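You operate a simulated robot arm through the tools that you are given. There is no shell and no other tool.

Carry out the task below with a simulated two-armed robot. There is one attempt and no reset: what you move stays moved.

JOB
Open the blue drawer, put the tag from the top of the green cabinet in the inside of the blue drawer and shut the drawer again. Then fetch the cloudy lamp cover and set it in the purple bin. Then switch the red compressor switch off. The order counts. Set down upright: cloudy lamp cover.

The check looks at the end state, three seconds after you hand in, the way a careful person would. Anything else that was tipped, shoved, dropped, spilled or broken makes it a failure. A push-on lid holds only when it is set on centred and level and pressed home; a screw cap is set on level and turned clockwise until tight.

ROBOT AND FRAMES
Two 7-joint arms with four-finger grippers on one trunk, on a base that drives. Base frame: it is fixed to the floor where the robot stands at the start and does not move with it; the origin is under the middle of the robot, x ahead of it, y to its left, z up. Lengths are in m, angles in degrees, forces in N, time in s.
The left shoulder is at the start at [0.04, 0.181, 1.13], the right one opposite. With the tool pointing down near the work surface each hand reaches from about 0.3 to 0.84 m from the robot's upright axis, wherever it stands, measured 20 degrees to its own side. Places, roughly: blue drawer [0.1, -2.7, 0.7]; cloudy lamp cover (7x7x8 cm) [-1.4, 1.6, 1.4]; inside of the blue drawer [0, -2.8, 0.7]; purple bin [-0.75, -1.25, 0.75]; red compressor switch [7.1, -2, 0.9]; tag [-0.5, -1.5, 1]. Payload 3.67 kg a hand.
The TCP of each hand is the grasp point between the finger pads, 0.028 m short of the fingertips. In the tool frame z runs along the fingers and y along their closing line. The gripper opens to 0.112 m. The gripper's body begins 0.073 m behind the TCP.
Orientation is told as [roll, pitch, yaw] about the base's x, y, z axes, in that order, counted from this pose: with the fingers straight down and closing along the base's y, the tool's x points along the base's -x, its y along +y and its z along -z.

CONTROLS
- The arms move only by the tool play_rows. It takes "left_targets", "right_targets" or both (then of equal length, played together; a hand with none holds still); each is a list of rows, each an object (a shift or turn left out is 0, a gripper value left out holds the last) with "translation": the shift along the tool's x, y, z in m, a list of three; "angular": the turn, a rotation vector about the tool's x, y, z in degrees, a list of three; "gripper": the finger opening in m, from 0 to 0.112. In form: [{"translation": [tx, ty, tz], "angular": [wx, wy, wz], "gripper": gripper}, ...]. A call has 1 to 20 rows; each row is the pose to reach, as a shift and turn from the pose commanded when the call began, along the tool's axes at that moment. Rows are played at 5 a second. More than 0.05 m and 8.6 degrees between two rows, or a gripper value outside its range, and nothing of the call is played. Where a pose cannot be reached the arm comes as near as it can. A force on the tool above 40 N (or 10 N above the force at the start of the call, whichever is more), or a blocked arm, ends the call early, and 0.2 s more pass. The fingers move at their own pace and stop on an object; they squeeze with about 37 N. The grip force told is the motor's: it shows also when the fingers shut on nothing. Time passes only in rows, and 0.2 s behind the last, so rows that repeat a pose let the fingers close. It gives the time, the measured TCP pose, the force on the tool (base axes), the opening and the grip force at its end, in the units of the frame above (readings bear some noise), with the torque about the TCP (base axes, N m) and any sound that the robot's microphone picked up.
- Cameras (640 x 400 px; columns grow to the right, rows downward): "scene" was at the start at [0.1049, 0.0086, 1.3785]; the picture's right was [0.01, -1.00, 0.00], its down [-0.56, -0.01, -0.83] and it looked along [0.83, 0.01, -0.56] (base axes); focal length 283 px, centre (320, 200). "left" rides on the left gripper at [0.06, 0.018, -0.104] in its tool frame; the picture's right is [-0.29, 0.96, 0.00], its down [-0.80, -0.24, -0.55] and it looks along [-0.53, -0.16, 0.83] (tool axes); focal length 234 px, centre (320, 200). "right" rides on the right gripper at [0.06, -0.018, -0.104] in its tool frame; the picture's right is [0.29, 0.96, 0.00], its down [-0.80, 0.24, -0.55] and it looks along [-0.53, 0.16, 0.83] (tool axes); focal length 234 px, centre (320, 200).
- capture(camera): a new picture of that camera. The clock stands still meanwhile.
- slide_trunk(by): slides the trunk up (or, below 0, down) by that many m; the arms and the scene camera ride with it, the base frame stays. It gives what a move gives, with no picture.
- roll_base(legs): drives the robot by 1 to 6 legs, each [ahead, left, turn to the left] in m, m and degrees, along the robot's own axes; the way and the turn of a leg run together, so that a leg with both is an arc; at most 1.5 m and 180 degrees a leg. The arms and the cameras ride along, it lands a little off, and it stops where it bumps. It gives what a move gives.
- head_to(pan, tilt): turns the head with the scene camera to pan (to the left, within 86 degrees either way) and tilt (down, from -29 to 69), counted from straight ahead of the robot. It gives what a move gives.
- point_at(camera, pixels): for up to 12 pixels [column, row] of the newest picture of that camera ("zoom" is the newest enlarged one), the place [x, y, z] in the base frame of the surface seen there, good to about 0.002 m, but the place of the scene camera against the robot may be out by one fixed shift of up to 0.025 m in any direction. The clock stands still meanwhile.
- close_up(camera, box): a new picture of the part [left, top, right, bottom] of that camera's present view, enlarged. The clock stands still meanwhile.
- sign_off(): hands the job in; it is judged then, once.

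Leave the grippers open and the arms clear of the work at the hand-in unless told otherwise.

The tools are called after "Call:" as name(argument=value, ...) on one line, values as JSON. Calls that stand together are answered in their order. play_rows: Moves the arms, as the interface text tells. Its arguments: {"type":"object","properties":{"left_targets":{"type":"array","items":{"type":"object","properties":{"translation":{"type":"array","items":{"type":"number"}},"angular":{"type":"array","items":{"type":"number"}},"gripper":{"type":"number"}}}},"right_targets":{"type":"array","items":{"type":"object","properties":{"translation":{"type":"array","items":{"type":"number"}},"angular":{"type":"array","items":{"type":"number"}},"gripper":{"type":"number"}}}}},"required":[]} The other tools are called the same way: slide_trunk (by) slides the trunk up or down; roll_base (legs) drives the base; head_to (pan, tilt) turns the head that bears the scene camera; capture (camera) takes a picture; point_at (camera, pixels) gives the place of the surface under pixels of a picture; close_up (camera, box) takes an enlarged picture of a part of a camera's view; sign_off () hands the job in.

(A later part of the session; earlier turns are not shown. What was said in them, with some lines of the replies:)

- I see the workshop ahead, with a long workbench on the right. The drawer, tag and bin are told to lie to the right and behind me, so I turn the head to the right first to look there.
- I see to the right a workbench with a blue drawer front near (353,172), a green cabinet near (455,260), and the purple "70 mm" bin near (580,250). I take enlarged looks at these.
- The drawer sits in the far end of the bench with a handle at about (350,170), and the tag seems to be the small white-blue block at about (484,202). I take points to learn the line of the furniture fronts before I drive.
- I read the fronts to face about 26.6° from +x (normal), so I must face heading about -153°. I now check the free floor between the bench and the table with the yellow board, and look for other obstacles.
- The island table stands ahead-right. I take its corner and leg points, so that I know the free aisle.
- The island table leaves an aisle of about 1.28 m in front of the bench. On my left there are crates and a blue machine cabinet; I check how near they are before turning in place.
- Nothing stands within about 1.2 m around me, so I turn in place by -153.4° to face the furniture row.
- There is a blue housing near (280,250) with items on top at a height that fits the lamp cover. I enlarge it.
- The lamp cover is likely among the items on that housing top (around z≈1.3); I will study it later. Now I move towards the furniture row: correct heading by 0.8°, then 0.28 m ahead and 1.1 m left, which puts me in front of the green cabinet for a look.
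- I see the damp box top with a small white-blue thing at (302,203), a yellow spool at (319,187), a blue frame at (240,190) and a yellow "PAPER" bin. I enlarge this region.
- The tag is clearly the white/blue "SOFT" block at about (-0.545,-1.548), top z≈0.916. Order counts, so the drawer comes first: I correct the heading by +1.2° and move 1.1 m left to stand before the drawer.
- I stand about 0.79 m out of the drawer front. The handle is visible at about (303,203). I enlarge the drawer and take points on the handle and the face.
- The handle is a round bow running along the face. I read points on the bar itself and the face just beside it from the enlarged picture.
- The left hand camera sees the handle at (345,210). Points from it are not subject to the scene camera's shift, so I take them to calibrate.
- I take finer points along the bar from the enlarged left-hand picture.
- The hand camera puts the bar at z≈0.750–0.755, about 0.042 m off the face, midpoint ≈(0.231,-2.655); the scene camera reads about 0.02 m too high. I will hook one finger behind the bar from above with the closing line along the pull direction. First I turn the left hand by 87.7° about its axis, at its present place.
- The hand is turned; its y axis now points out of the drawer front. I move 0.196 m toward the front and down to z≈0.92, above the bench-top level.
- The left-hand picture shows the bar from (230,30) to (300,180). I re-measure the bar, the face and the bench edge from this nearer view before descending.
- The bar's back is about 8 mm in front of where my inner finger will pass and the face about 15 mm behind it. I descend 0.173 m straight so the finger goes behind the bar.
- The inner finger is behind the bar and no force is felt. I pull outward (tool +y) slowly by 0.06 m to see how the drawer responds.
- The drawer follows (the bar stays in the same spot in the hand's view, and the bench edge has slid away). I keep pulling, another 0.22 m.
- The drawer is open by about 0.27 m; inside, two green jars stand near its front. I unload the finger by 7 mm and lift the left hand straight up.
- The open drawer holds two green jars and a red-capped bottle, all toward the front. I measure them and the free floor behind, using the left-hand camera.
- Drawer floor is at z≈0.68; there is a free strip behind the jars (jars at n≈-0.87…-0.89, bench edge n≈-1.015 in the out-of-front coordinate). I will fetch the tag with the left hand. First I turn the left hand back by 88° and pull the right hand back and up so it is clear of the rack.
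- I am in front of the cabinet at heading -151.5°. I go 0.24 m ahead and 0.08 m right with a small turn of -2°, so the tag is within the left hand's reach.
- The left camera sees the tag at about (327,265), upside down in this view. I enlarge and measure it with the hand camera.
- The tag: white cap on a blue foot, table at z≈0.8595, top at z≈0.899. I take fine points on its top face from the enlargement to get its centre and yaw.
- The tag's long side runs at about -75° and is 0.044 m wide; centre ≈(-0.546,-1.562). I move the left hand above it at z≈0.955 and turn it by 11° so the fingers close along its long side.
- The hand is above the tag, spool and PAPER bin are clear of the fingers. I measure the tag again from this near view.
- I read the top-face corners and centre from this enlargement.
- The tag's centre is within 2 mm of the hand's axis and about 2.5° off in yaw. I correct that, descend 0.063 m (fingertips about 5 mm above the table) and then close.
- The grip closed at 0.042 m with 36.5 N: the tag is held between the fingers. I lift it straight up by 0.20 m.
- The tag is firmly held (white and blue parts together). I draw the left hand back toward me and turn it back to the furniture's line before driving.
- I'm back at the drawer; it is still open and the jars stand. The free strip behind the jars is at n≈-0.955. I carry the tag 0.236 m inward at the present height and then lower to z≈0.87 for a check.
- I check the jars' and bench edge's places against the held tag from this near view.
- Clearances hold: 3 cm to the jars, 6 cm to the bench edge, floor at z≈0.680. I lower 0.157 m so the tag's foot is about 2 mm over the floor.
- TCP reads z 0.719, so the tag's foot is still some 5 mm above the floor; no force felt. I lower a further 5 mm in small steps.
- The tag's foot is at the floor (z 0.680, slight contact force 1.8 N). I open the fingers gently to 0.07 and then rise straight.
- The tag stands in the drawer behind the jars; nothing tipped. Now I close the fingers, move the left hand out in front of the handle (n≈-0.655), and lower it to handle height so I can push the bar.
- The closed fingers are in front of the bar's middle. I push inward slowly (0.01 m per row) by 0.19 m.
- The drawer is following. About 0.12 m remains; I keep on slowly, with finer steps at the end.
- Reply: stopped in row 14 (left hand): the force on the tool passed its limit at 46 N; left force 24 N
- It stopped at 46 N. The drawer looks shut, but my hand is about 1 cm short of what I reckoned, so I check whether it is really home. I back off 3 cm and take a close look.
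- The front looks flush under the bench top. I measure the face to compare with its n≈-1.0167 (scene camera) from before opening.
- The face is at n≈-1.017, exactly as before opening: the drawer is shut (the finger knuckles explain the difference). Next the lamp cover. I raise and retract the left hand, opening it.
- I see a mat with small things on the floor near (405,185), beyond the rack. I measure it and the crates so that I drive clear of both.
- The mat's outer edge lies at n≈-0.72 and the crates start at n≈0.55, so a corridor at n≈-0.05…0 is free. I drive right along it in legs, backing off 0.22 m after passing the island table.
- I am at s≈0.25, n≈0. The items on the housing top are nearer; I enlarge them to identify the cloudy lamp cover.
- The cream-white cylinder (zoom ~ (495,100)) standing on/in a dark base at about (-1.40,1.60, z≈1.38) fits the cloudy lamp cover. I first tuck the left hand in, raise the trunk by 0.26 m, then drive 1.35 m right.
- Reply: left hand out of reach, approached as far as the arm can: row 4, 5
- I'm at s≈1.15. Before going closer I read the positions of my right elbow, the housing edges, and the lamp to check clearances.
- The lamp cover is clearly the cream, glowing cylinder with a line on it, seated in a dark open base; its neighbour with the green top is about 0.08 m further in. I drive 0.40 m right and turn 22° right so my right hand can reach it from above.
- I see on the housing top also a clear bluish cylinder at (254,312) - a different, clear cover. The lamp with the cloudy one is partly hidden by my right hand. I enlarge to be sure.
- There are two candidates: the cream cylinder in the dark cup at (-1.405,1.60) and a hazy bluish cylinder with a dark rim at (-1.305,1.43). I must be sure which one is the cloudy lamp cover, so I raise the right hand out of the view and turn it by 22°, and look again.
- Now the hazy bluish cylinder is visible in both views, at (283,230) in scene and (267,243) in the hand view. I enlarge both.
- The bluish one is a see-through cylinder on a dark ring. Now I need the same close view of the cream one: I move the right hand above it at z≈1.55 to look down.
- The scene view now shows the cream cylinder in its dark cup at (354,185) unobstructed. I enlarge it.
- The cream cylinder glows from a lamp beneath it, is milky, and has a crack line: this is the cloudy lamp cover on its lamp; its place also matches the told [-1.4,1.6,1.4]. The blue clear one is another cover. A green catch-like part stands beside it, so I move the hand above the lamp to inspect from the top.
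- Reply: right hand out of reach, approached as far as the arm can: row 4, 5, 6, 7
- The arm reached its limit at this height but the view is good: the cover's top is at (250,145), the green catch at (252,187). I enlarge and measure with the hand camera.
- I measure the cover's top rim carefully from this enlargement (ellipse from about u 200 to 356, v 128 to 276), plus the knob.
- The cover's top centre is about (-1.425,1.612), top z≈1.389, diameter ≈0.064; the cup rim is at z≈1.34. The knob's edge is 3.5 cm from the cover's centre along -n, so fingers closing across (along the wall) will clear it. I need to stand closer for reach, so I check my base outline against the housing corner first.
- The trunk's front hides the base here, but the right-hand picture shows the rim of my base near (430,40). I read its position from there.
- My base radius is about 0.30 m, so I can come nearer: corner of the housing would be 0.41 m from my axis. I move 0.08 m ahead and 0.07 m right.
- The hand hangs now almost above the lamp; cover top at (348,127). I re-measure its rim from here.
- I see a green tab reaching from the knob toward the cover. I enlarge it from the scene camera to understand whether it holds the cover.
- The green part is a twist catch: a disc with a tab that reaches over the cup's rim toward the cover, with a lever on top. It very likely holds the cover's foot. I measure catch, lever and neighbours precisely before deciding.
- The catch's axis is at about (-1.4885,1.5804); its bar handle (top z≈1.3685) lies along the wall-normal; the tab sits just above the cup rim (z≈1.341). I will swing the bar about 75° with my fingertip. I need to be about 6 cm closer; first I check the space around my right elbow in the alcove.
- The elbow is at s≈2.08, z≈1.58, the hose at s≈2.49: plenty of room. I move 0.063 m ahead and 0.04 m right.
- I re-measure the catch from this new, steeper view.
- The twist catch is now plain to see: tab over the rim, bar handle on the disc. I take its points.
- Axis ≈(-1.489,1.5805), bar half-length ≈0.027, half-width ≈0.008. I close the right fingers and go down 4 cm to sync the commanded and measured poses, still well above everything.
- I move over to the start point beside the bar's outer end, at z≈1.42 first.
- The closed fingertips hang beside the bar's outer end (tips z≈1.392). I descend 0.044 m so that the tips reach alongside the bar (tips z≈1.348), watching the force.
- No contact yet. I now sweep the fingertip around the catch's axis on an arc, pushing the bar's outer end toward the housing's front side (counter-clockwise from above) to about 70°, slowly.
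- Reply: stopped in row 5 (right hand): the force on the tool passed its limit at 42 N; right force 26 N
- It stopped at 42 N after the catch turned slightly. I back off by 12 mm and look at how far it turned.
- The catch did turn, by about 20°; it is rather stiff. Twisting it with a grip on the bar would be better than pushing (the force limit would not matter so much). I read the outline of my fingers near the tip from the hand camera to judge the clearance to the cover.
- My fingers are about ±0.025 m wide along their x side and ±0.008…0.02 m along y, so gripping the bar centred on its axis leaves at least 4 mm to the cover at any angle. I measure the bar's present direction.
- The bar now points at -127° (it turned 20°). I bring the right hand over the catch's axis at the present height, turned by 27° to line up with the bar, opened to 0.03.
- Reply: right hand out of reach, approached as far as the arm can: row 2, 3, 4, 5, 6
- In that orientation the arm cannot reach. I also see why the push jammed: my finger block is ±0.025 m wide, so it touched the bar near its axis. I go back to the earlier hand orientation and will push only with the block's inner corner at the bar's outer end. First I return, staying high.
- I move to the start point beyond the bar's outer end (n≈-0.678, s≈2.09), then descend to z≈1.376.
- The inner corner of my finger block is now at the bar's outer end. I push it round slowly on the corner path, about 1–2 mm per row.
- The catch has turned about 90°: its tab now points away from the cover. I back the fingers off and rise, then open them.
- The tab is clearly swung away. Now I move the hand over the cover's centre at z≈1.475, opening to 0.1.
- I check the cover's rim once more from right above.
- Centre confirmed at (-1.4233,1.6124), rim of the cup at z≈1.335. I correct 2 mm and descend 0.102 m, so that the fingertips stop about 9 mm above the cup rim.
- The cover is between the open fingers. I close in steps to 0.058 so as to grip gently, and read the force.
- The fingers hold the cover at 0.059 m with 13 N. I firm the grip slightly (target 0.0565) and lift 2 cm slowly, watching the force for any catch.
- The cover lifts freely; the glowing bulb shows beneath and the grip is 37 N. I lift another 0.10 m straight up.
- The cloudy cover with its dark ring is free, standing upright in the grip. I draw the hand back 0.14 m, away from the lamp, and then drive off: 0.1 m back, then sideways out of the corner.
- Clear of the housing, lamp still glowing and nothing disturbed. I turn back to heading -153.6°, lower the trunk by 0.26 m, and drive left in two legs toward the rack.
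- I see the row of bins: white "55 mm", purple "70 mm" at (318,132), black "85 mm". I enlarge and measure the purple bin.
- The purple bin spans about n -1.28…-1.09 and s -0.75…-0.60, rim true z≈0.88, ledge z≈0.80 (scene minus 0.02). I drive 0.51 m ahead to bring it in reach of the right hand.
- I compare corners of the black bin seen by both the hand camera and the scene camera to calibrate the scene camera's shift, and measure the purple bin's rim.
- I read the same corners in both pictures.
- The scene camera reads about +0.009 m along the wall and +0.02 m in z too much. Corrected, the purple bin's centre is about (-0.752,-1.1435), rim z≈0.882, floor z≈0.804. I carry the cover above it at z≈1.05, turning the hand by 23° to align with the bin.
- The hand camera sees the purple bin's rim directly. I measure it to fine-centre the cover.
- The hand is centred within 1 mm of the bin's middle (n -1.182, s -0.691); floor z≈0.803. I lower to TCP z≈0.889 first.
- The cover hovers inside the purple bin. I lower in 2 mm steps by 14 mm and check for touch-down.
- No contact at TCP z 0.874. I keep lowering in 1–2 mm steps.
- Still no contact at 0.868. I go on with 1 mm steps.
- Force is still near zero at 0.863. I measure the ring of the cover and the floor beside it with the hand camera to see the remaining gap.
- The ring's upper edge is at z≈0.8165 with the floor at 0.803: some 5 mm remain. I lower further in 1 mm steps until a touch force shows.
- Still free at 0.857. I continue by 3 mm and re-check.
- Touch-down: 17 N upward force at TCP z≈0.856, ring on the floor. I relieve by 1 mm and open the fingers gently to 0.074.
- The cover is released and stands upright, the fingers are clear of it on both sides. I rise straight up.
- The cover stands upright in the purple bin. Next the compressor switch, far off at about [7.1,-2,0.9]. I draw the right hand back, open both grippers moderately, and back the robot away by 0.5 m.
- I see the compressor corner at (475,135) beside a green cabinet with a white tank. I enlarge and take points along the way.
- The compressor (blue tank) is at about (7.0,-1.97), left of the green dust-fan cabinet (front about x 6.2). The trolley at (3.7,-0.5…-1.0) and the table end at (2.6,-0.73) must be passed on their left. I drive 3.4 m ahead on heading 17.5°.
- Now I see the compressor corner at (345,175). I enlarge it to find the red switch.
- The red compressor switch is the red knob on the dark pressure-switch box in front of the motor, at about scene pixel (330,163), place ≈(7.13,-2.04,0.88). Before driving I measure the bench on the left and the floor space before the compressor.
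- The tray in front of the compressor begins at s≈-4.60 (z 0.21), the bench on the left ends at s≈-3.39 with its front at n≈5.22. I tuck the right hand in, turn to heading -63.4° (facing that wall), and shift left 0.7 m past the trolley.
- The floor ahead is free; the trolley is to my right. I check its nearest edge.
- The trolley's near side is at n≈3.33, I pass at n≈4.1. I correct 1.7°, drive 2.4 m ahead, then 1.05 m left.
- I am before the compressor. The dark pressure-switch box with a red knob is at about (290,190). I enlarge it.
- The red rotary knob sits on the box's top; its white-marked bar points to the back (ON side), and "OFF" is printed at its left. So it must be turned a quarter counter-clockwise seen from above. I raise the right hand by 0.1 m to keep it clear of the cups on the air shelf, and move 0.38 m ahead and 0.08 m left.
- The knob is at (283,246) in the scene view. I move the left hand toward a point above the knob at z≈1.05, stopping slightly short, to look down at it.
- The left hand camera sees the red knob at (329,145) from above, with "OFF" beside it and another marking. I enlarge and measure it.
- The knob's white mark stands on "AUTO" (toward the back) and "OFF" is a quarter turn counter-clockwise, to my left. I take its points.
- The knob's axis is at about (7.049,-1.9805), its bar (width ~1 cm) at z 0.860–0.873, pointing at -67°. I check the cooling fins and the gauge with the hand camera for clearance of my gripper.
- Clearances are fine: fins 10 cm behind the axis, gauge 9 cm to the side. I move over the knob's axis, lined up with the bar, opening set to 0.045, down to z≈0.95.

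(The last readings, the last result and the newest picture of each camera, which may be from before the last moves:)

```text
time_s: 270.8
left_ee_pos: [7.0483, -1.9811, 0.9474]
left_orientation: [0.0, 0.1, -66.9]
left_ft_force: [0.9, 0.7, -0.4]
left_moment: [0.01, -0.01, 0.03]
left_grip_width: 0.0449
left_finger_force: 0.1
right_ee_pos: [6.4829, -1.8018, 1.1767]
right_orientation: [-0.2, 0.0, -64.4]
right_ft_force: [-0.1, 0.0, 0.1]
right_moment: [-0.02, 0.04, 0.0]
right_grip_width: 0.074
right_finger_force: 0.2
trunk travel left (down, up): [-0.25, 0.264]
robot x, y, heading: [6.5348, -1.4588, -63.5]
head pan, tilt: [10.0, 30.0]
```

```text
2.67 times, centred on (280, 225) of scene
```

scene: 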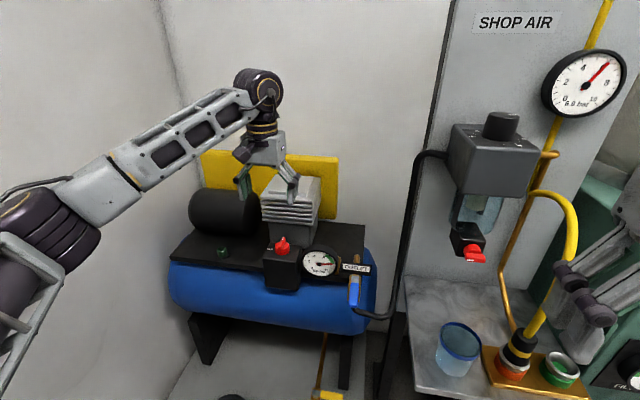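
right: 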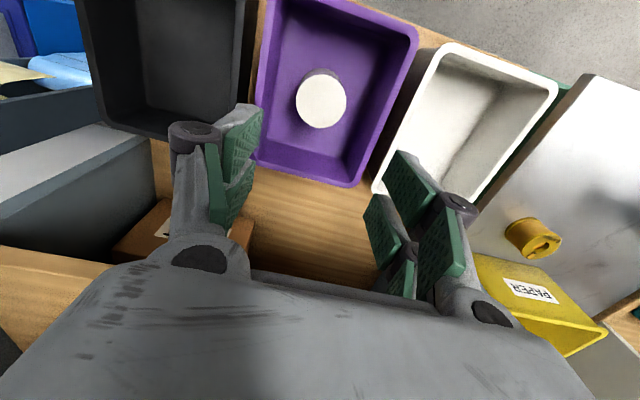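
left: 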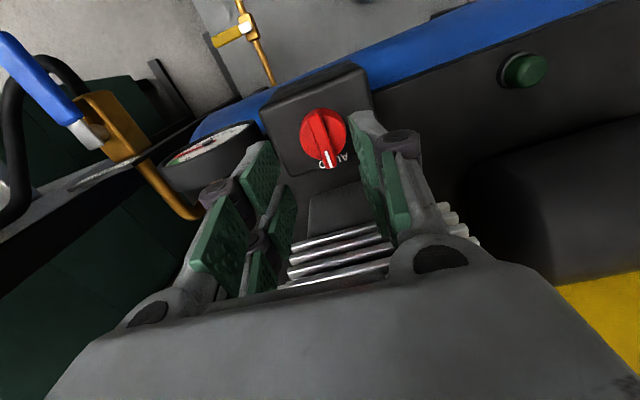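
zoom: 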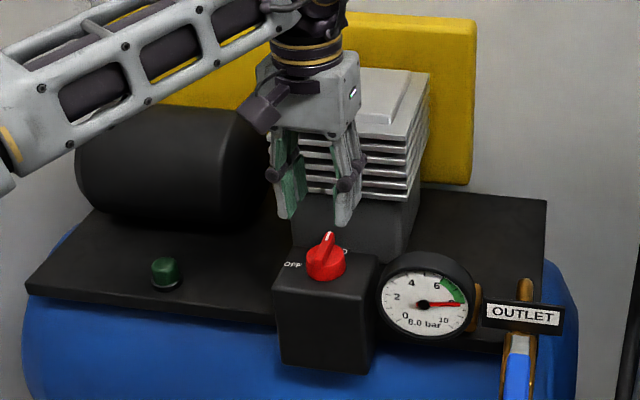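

The fingers are above the knob. I re-measure the knob from this closer view for the final alignment.

Call:
close_up(camera="left", box=[282, 95, 362, 175])

Call:
point_at(camera="zoom", pixels=[[310, 150], [320, 190], [328, 225], [338, 270], [230, 200], [430, 195], [300, 190], [345, 190], [325, 120], [350, 330], [370, 305], [290, 320]])

```text
5.00 times, centred on (322, 135) of left
```

zoom: 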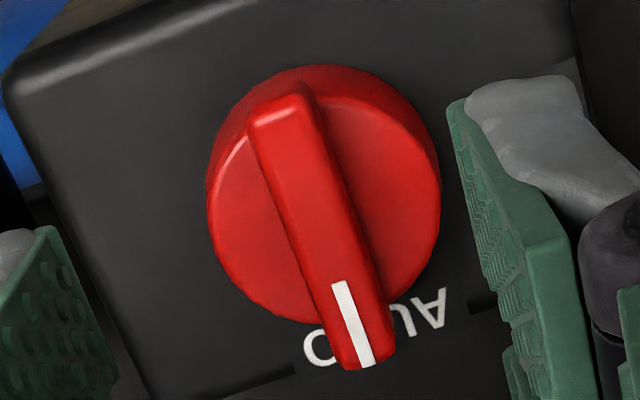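

```text
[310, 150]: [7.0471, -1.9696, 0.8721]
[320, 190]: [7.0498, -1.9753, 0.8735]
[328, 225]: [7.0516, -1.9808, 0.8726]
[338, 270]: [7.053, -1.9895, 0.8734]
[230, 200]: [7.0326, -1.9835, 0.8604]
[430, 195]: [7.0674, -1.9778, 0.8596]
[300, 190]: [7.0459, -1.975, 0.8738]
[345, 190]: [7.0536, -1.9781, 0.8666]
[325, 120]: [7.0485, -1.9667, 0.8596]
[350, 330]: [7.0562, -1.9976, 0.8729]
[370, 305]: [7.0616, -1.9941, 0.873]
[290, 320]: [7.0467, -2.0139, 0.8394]
```

The hand is centred on the knob's axis within 1 mm and aligned within 2°. I descend 0.057 m so the fingertips straddle the bar just above the disc.

Call:
play_rows(left_targets=[{"translation": [0, 0, 0.015], "angular": [0, 0, -1]}, {"translation": [0, 0, 0.03], "angular": [0, 0, -1]}, {"translation": [0, 0, 0.042], "angular": [0, 0, -1]}, {"translation": [0, 0, 0.05], "angular": [0, 0, -1]}, {"translation": [0, 0, 0.056], "angular": [0, 0, -1]}, {"translation": [0, 0, 0.056], "angular": [0, 0, -1]}, {"translation": [0, 0, 0.056], "angular": [0, 0, -1]}])

Call:
capture(camera="left")

Call:
close_up(camera="scene", box=[220, 180, 348, 300])

```text
time_s: 272.4
left_ee_pos: [7.0483, -1.9822, 0.8923]
left_orientation: [0.0, 0.1, -65.8]
left_ft_force: [0.3, -0.6, -0.5]
left_moment: [0.0, 0.0, 0.01]
left_grip_width: 0.0448
left_finger_force: 0.0
right_ee_pos: [6.4807, -1.8019, 1.1763]
right_orientation: [-0.1, 0.1, -64.4]
right_ft_force: [1.3, 0.5, 0.2]
right_moment: [0.0, 0.01, 0.0]
right_grip_width: 0.0741
right_finger_force: 0.1
trunk travel left (down, up): [-0.25, 0.264]
robot x, y, heading: [6.5327, -1.4587, -63.6]
head pan, tilt: [10.0, 30.0]
```

```text
taken
```

left: 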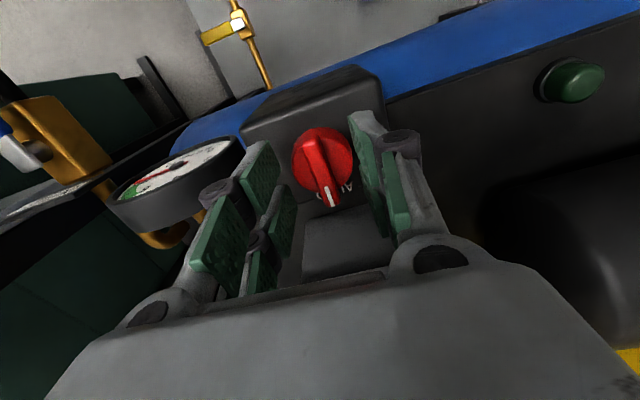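

```text
3.33 times, centred on (284, 240) of scene
```

zoom: 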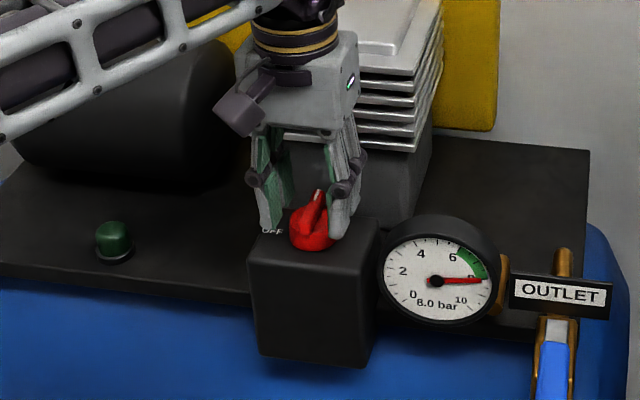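

The fingers straddle the bar (tips z≈0.864). I lower 1.5 mm more and close onto the bar.

Call:
play_rows(left_targets=[{"translation": [0, 0, 0.0015], "gripper": 0.035}, {"translation": [0, 0, 0.0015], "gripper": 0.025}, {"translation": [0, 0, 0.0015], "gripper": 0.015}, {"translation": [0, 0, 0.0015], "gripper": 0.008}, {"translation": [0, 0, 0.0015], "gripper": 0.004}, {"translation": [0, 0, 0.0015], "gripper": 0.004}])

Call:
capture(camera="left")

```text
time_s: 273.8
left_ee_pos: [7.0488, -1.9809, 0.8896]
left_orientation: [0.0, 0.1, -65.8]
left_ft_force: [-2.2, 0.4, -1.9]
left_moment: [-0.1, 0.02, 1.95]
left_grip_width: 0.011
left_finger_force: 44.9
right_ee_pos: [6.4819, -1.8021, 1.177]
right_orientation: [-0.1, 0.2, -64.4]
right_ft_force: [-0.3, 0.1, 0.4]
right_moment: [-0.01, 0.01, -0.01]
right_grip_width: 0.0737
right_finger_force: 0.2
trunk travel left (down, up): [-0.25, 0.264]
robot x, y, heading: [6.5319, -1.4543, -63.3]
head pan, tilt: [10.0, 30.0]
```

```text
taken
```

left: 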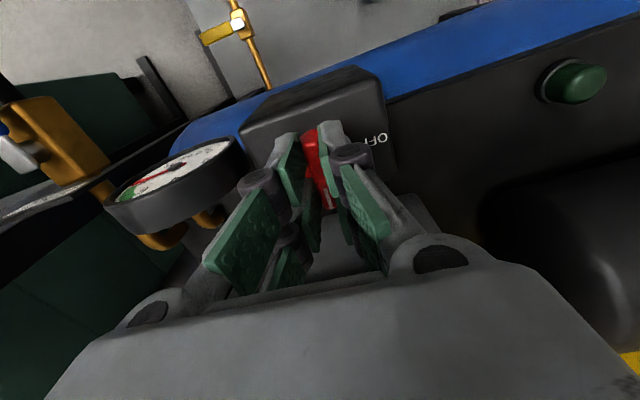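

The bar is gripped (0.011 m wide). I twist counter-clockwise seen from above, 4° per row, first 48°, watching torque and force.

Call:
play_rows(left_targets=[{"angular": [0, 0, -4]}, {"angular": [0, 0, -8]}, {"angular": [0, 0, -12]}, {"angular": [0, 0, -16]}, {"angular": [0, 0, -20]}, {"angular": [0, 0, -24]}, {"angular": [0, 0, -28]}, {"angular": [0, 0, -32]}, {"angular": [0, 0, -36]}, {"angular": [0, 0, -40]}, {"angular": [0, 0, -44]}, {"angular": [0, 0, -48]}])

Call:
capture(camera="left")

Call:
close_up(camera="scene", box=[220, 180, 348, 300])

```text
time_s: 276.4
left_ee_pos: [7.0472, -1.9826, 0.8907]
left_orientation: [0.1, 0.1, -17.9]
left_ft_force: [-15.0, -10.3, -12.8]
left_moment: [0.07, 1.28, -0.08]
left_grip_width: 0.011
left_finger_force: 45.0
right_ee_pos: [6.4829, -1.8037, 1.1745]
right_orientation: [-0.1, 0.2, -64.4]
right_ft_force: [-0.4, 0.4, -0.2]
right_moment: [0.01, 0.01, 0.04]
right_grip_width: 0.074
right_finger_force: 0.1
trunk travel left (down, up): [-0.25, 0.264]
robot x, y, heading: [6.5367, -1.4566, -63.6]
head pan, tilt: [10.0, 30.0]
```

```text
taken
```

left: 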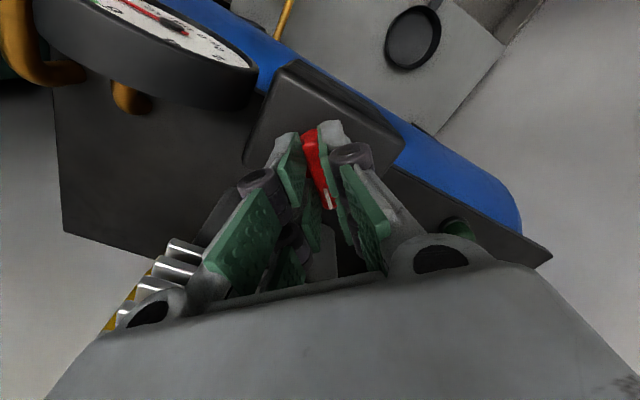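

```text
3.33 times, centred on (284, 240) of scene
```

zoom: 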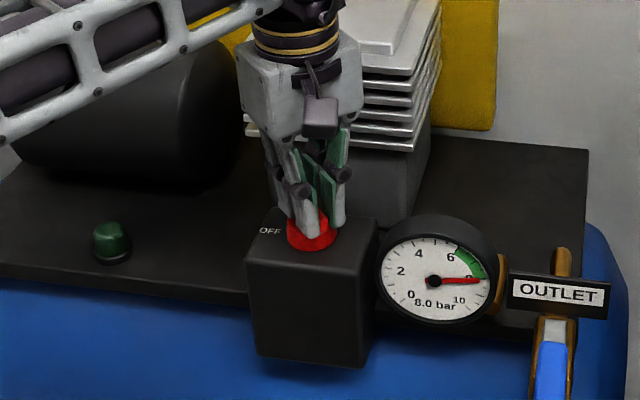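

The knob turns along with the hand. A small side force of about 20 N has built up, so I shift the centre by 2 mm in its direction and twist the remaining 44° toward OFF.

Call:
play_rows(left_targets=[{"translation": [0.0012, -0.002, -0.0005], "angular": [0, 0, -2]}, {"translation": [0.0012, -0.002, -0.0005], "angular": [0, 0, -6]}, {"translation": [0.0012, -0.002, -0.0005], "angular": [0, 0, -10]}, {"translation": [0.0012, -0.002, -0.0005], "angular": [0, 0, -14]}, {"translation": [0.0012, -0.002, -0.0005], "angular": [0, 0, -18]}, {"translation": [0.0012, -0.002, -0.0005], "angular": [0, 0, -22]}, {"translation": [0.0012, -0.002, -0.0005], "angular": [0, 0, -26]}, {"translation": [0.0012, -0.002, -0.0005], "angular": [0, 0, -30]}, {"translation": [0.0012, -0.002, -0.0005], "angular": [0, 0, -34]}, {"translation": [0.0012, -0.002, -0.0005], "angular": [0, 0, -38]}, {"translation": [0.0012, -0.002, -0.0005], "angular": [0, 0, -42]}, {"translation": [0.0012, -0.002, -0.0005], "angular": [0, 0, -44]}, {"translation": [0.0012, -0.002, -0.0005], "angular": [0, 0, -44]}])

Call:
capture(camera="left")

Call:
close_up(camera="scene", box=[220, 180, 348, 300])

```text
time_s: 279.2
left_ee_pos: [7.0469, -1.9865, 0.8906]
left_orientation: [0.2, 0.0, 26.0]
left_ft_force: [-9.9, -26.3, -9.4]
left_moment: [-0.53, 0.05, -0.06]
left_grip_width: 0.0109
left_finger_force: 45.1
right_ee_pos: [6.4819, -1.8042, 1.1746]
right_orientation: [0.0, 0.3, -64.4]
right_ft_force: [0.4, -0.4, 0.2]
right_moment: [0.04, 0.01, -0.03]
right_grip_width: 0.0741
right_finger_force: 0.0
trunk travel left (down, up): [-0.25, 0.264]
robot x, y, heading: [6.5316, -1.4601, -63.4]
head pan, tilt: [10.0, 30.0]
```

```text
taken
```

left: 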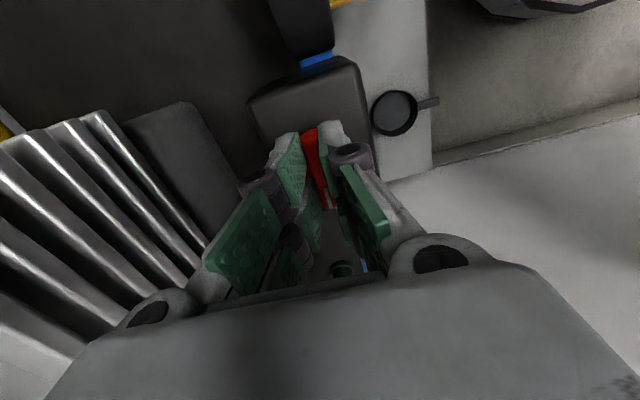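

```text
3.33 times, centred on (284, 240) of scene
```

zoom: 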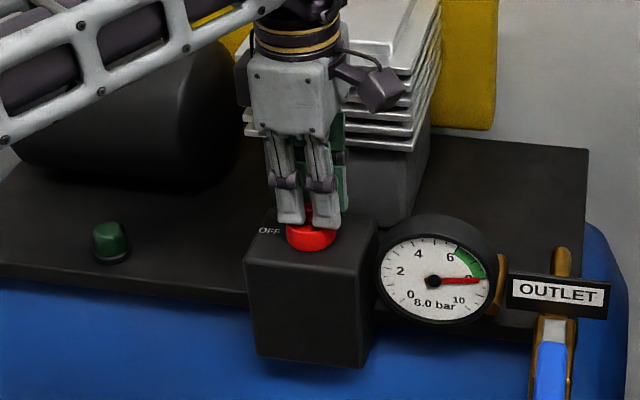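

The hand has turned to 26°, i.e. the knob's mark should now point to OFF. I open the fingers to release and then rise.

Call:
play_rows(left_targets=[{"gripper": 0.015}, {"gripper": 0.025}, {"gripper": 0.035}, {"gripper": 0.04}, {"gripper": 0.04}])

Call:
play_rows(left_targets=[{"translation": [0, 0, -0.01]}, {"translation": [0, 0, -0.025]}, {"translation": [0, 0, -0.045]}, {"translation": [0, 0, -0.07]}, {"translation": [0, 0, -0.1]}, {"translation": [0, 0, -0.13]}, {"translation": [0, 0, -0.13]}])

Call:
capture(camera="left")

Call:
close_up(camera="scene", box=[220, 180, 348, 300])

```text
time_s: 280.4
left_ee_pos: [7.0487, -1.9839, 0.8928]
left_orientation: [0.0, 0.0, 26.0]
left_ft_force: [-0.2, -0.1, 0.1]
left_moment: [-0.02, 0.0, 0.01]
left_grip_width: 0.0397
left_finger_force: 0.1
right_ee_pos: [6.4826, -1.8014, 1.1757]
right_orientation: [-0.2, 0.0, -64.4]
right_ft_force: [0.2, 0.2, 1.0]
right_moment: [0.02, -0.02, 0.0]
right_grip_width: 0.0741
right_finger_force: 0.0
trunk travel left (down, up): [-0.25, 0.264]
robot x, y, heading: [6.5338, -1.4553, -63.6]
head pan, tilt: [10.0, 30.0]
```

```text
time_s: 282.0
left_ee_pos: [7.0498, -1.9827, 1.0205]
left_orientation: [0.1, 0.0, 26.1]
left_ft_force: [-0.1, 0.2, -0.2]
left_moment: [-0.02, 0.02, 0.04]
left_grip_width: 0.0399
left_finger_force: 0.2
right_ee_pos: [6.4821, -1.803, 1.1755]
right_orientation: [-0.1, 0.1, -64.4]
right_ft_force: [-0.1, -0.9, 0.7]
right_moment: [0.01, -0.02, -0.01]
right_grip_width: 0.0739
right_finger_force: 0.1
trunk travel left (down, up): [-0.25, 0.264]
robot x, y, heading: [6.5326, -1.456, -63.7]
head pan, tilt: [10.0, 30.0]
```

```text
taken
```

left: 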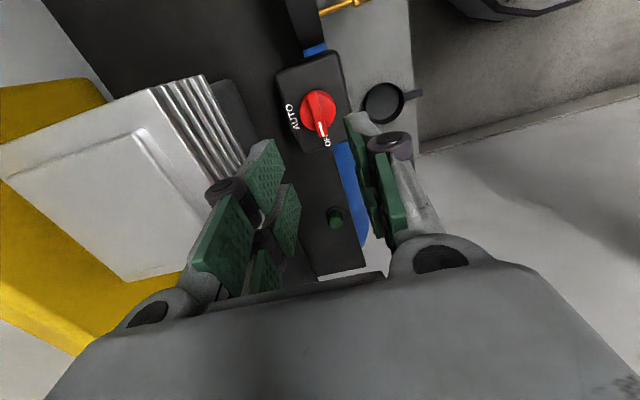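

```text
3.33 times, centred on (284, 240) of scene
```

zoom: 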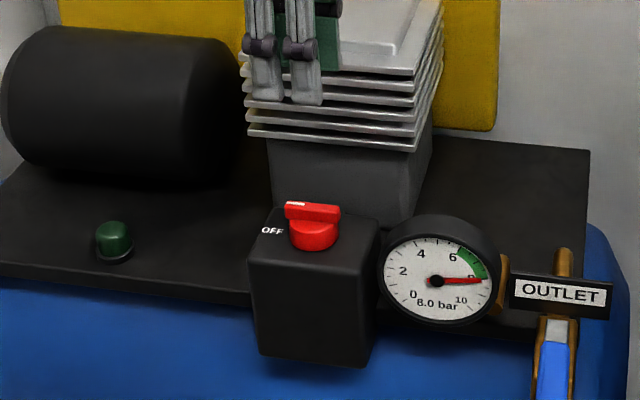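

The knob's white mark now points toward "OFF". I enlarge the hand view to check the alignment.

Call:
close_up(camera="left", box=[270, 60, 366, 160])

Call:
point_at(camera="zoom", pixels=[[300, 160], [320, 210], [332, 255], [345, 290], [310, 190]])

```text
4.00 times, centred on (318, 110) of left
```

zoom: 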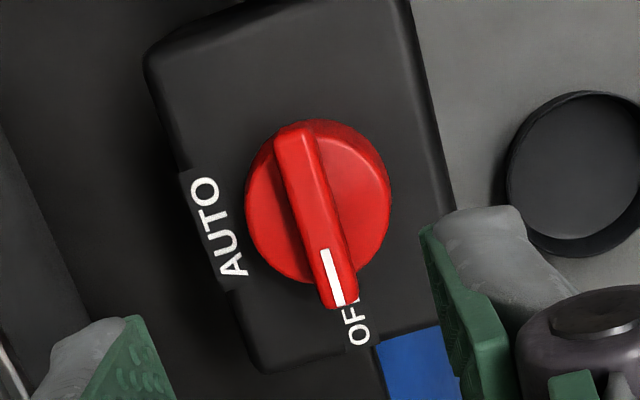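

```text
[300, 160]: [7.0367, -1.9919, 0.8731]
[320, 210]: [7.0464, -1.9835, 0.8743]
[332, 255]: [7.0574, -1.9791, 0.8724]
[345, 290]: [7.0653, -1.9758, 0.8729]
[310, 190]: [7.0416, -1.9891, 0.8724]
```

The mark points to OFF (29° against OFF's 26°), so the switch is off. I lift the left hand and draw it back clear of the compressor, turning it back and opening it.

Call:
play_rows(left_targets=[{"translation": [0, 0.0, -0.03], "gripper": 0.06}, {"translation": [0, 0.02, -0.06]}, {"translation": [0, 0.05, -0.07], "angular": [0, 0, 8], "gripper": 0.1}, {"translation": [0, 0.09, -0.07], "angular": [0, 0, 16]}, {"translation": [0, 0.13, -0.07], "angular": [0, 0, 24]}, {"translation": [0, 0.17, -0.07], "angular": [0, 0, 32]}, {"translation": [0, 0.21, -0.07], "angular": [0, 0, 40]}, {"translation": [0, 0.25, -0.07], "angular": [0, 0, 48]}, {"translation": [0, 0.28, -0.07], "angular": [0, 0, 56]}, {"translation": [0, 0.3, -0.07], "angular": [0, 0, 64]}, {"translation": [0, 0.32, -0.07], "angular": [0, 0, 72]}, {"translation": [0, 0.33, -0.07], "angular": [0, 0, 80]}, {"translation": [0, 0.33, -0.07], "angular": [0, 0, 88]}, {"translation": [0, 0.33, -0.07], "angular": [0, 0, 88]}])

Call:
capture(camera="scene")

```text
time_s: 285.0
left_ee_pos: [6.9032, -1.6874, 1.0898]
left_orientation: [0.0, 0.0, -62.1]
left_ft_force: [0.4, -0.8, 0.5]
left_moment: [0.01, 0.01, 0.02]
left_grip_width: 0.1
left_finger_force: 0.2
right_ee_pos: [6.4816, -1.8009, 1.1765]
right_orientation: [0.0, 0.1, -64.4]
right_ft_force: [-0.8, -0.4, 0.2]
right_moment: [0.03, -0.01, 0.02]
right_grip_width: 0.0734
right_finger_force: 0.1
trunk travel left (down, up): [-0.25, 0.264]
robot x, y, heading: [6.5379, -1.4544, -63.5]
head pan, tilt: [10.0, 30.0]
```

```text
taken
```

scene: 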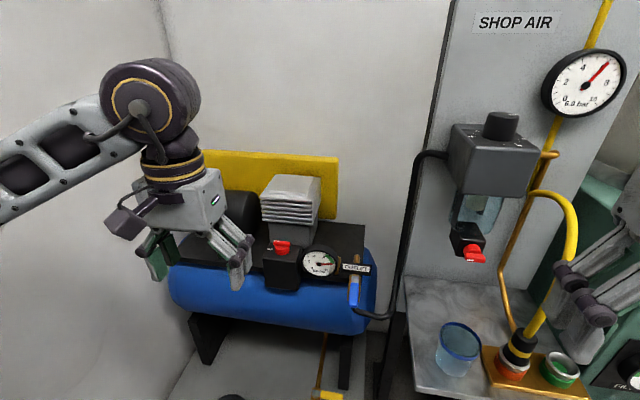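

The work area is untouched otherwise. I open the right gripper and back the robot off by 0.3 m so that both arms are clear, then take a last look.

Call:
roll_base(legs=[[-0.3, -0.05, 0]])

Call:
play_rows(right_targets=[{"gripper": 0.1}, {"gripper": 0.1}, {"gripper": 0.1}])

Call:
capture(camera="scene")

Call:
close_up(camera="scene", box=[230, 160, 390, 260])

```text
time_s: 287.1
left_ee_pos: [6.7252, -1.4441, 1.0914]
left_orientation: [-0.1, 0.0, -62.7]
left_ft_force: [-0.6, -0.4, 0.4]
left_moment: [0.0, -0.03, 0.01]
left_grip_width: 0.0997
left_finger_force: 0.2
right_ee_pos: [6.3014, -1.5526, 1.176]
right_orientation: [-0.1, 0.1, -65.1]
right_ft_force: [-1.1, 0.1, 0.1]
right_moment: [-0.02, -0.01, 0.04]
right_grip_width: 0.0742
right_finger_force: 0.1
trunk travel left (down, up): [-0.25, 0.264]
robot x, y, heading: [6.3584, -1.2086, -64.5]
head pan, tilt: [10.0, 30.0]
```

```text
time_s: 287.9
left_ee_pos: [6.7248, -1.4458, 1.0896]
left_orientation: [0.0, 0.2, -62.6]
left_ft_force: [0.1, 0.2, 0.5]
left_moment: [-0.01, 0.01, -0.01]
left_grip_width: 0.0998
left_finger_force: 0.1
right_ee_pos: [6.3035, -1.5554, 1.1754]
right_orientation: [-0.2, 0.2, -65.3]
right_ft_force: [-0.1, -0.2, -0.2]
right_moment: [0.0, 0.0, 0.0]
right_grip_width: 0.1001
right_finger_force: 0.1
trunk travel left (down, up): [-0.25, 0.264]
robot x, y, heading: [6.3573, -1.207, -64.7]
head pan, tilt: [10.0, 30.0]
```

```text
taken
```

scene: 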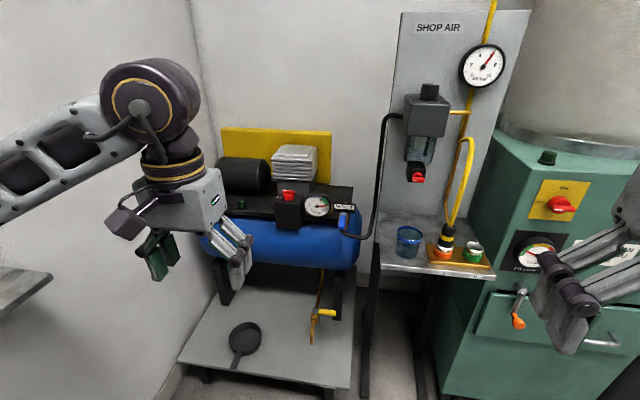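

```text
4.00 times, centred on (310, 210) of scene
```

zoom: 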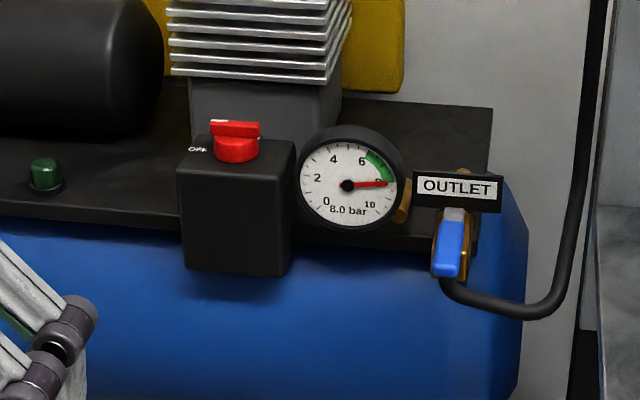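

Everything asked for is done:
- The tag is in the shut blue drawer, its front measured flush.
- The cloudy lamp cover stands upright in the purple bin.
- The red compressor knob points to OFF.

The grippers are open and the arms are clear. To free the cover I had to turn the green catch on its lamp, and I left it turned. I now hand in.

Call:
sign_off()

```text
The job is handed in.
```

The job is handed in, and each step was done in the order you gave:

1. **Blue drawer:** I opened the drawer and stood the "SOFT" tag on the drawer floor behind the jars. I then pushed the drawer shut and measured its front at the same place as before opening. The jars and the bottle inside stayed upright while it was open; I did not look inside again after shutting it.
2. **Cloudy lamp cover:** I lifted the milky, cracked cover off its lamp and set it upright in the purple "70 mm" bin. A green twist catch held it, so I turned that a quarter turn to free it and left it turned.
3. **Red compressor switch:** I turned the knob from AUTO to OFF; its white mark points at OFF. The gauge beside it still read 8.0 bar.

At hand-in both grippers were open and the arms were clear. I saw nothing else tipped or moved along the way.
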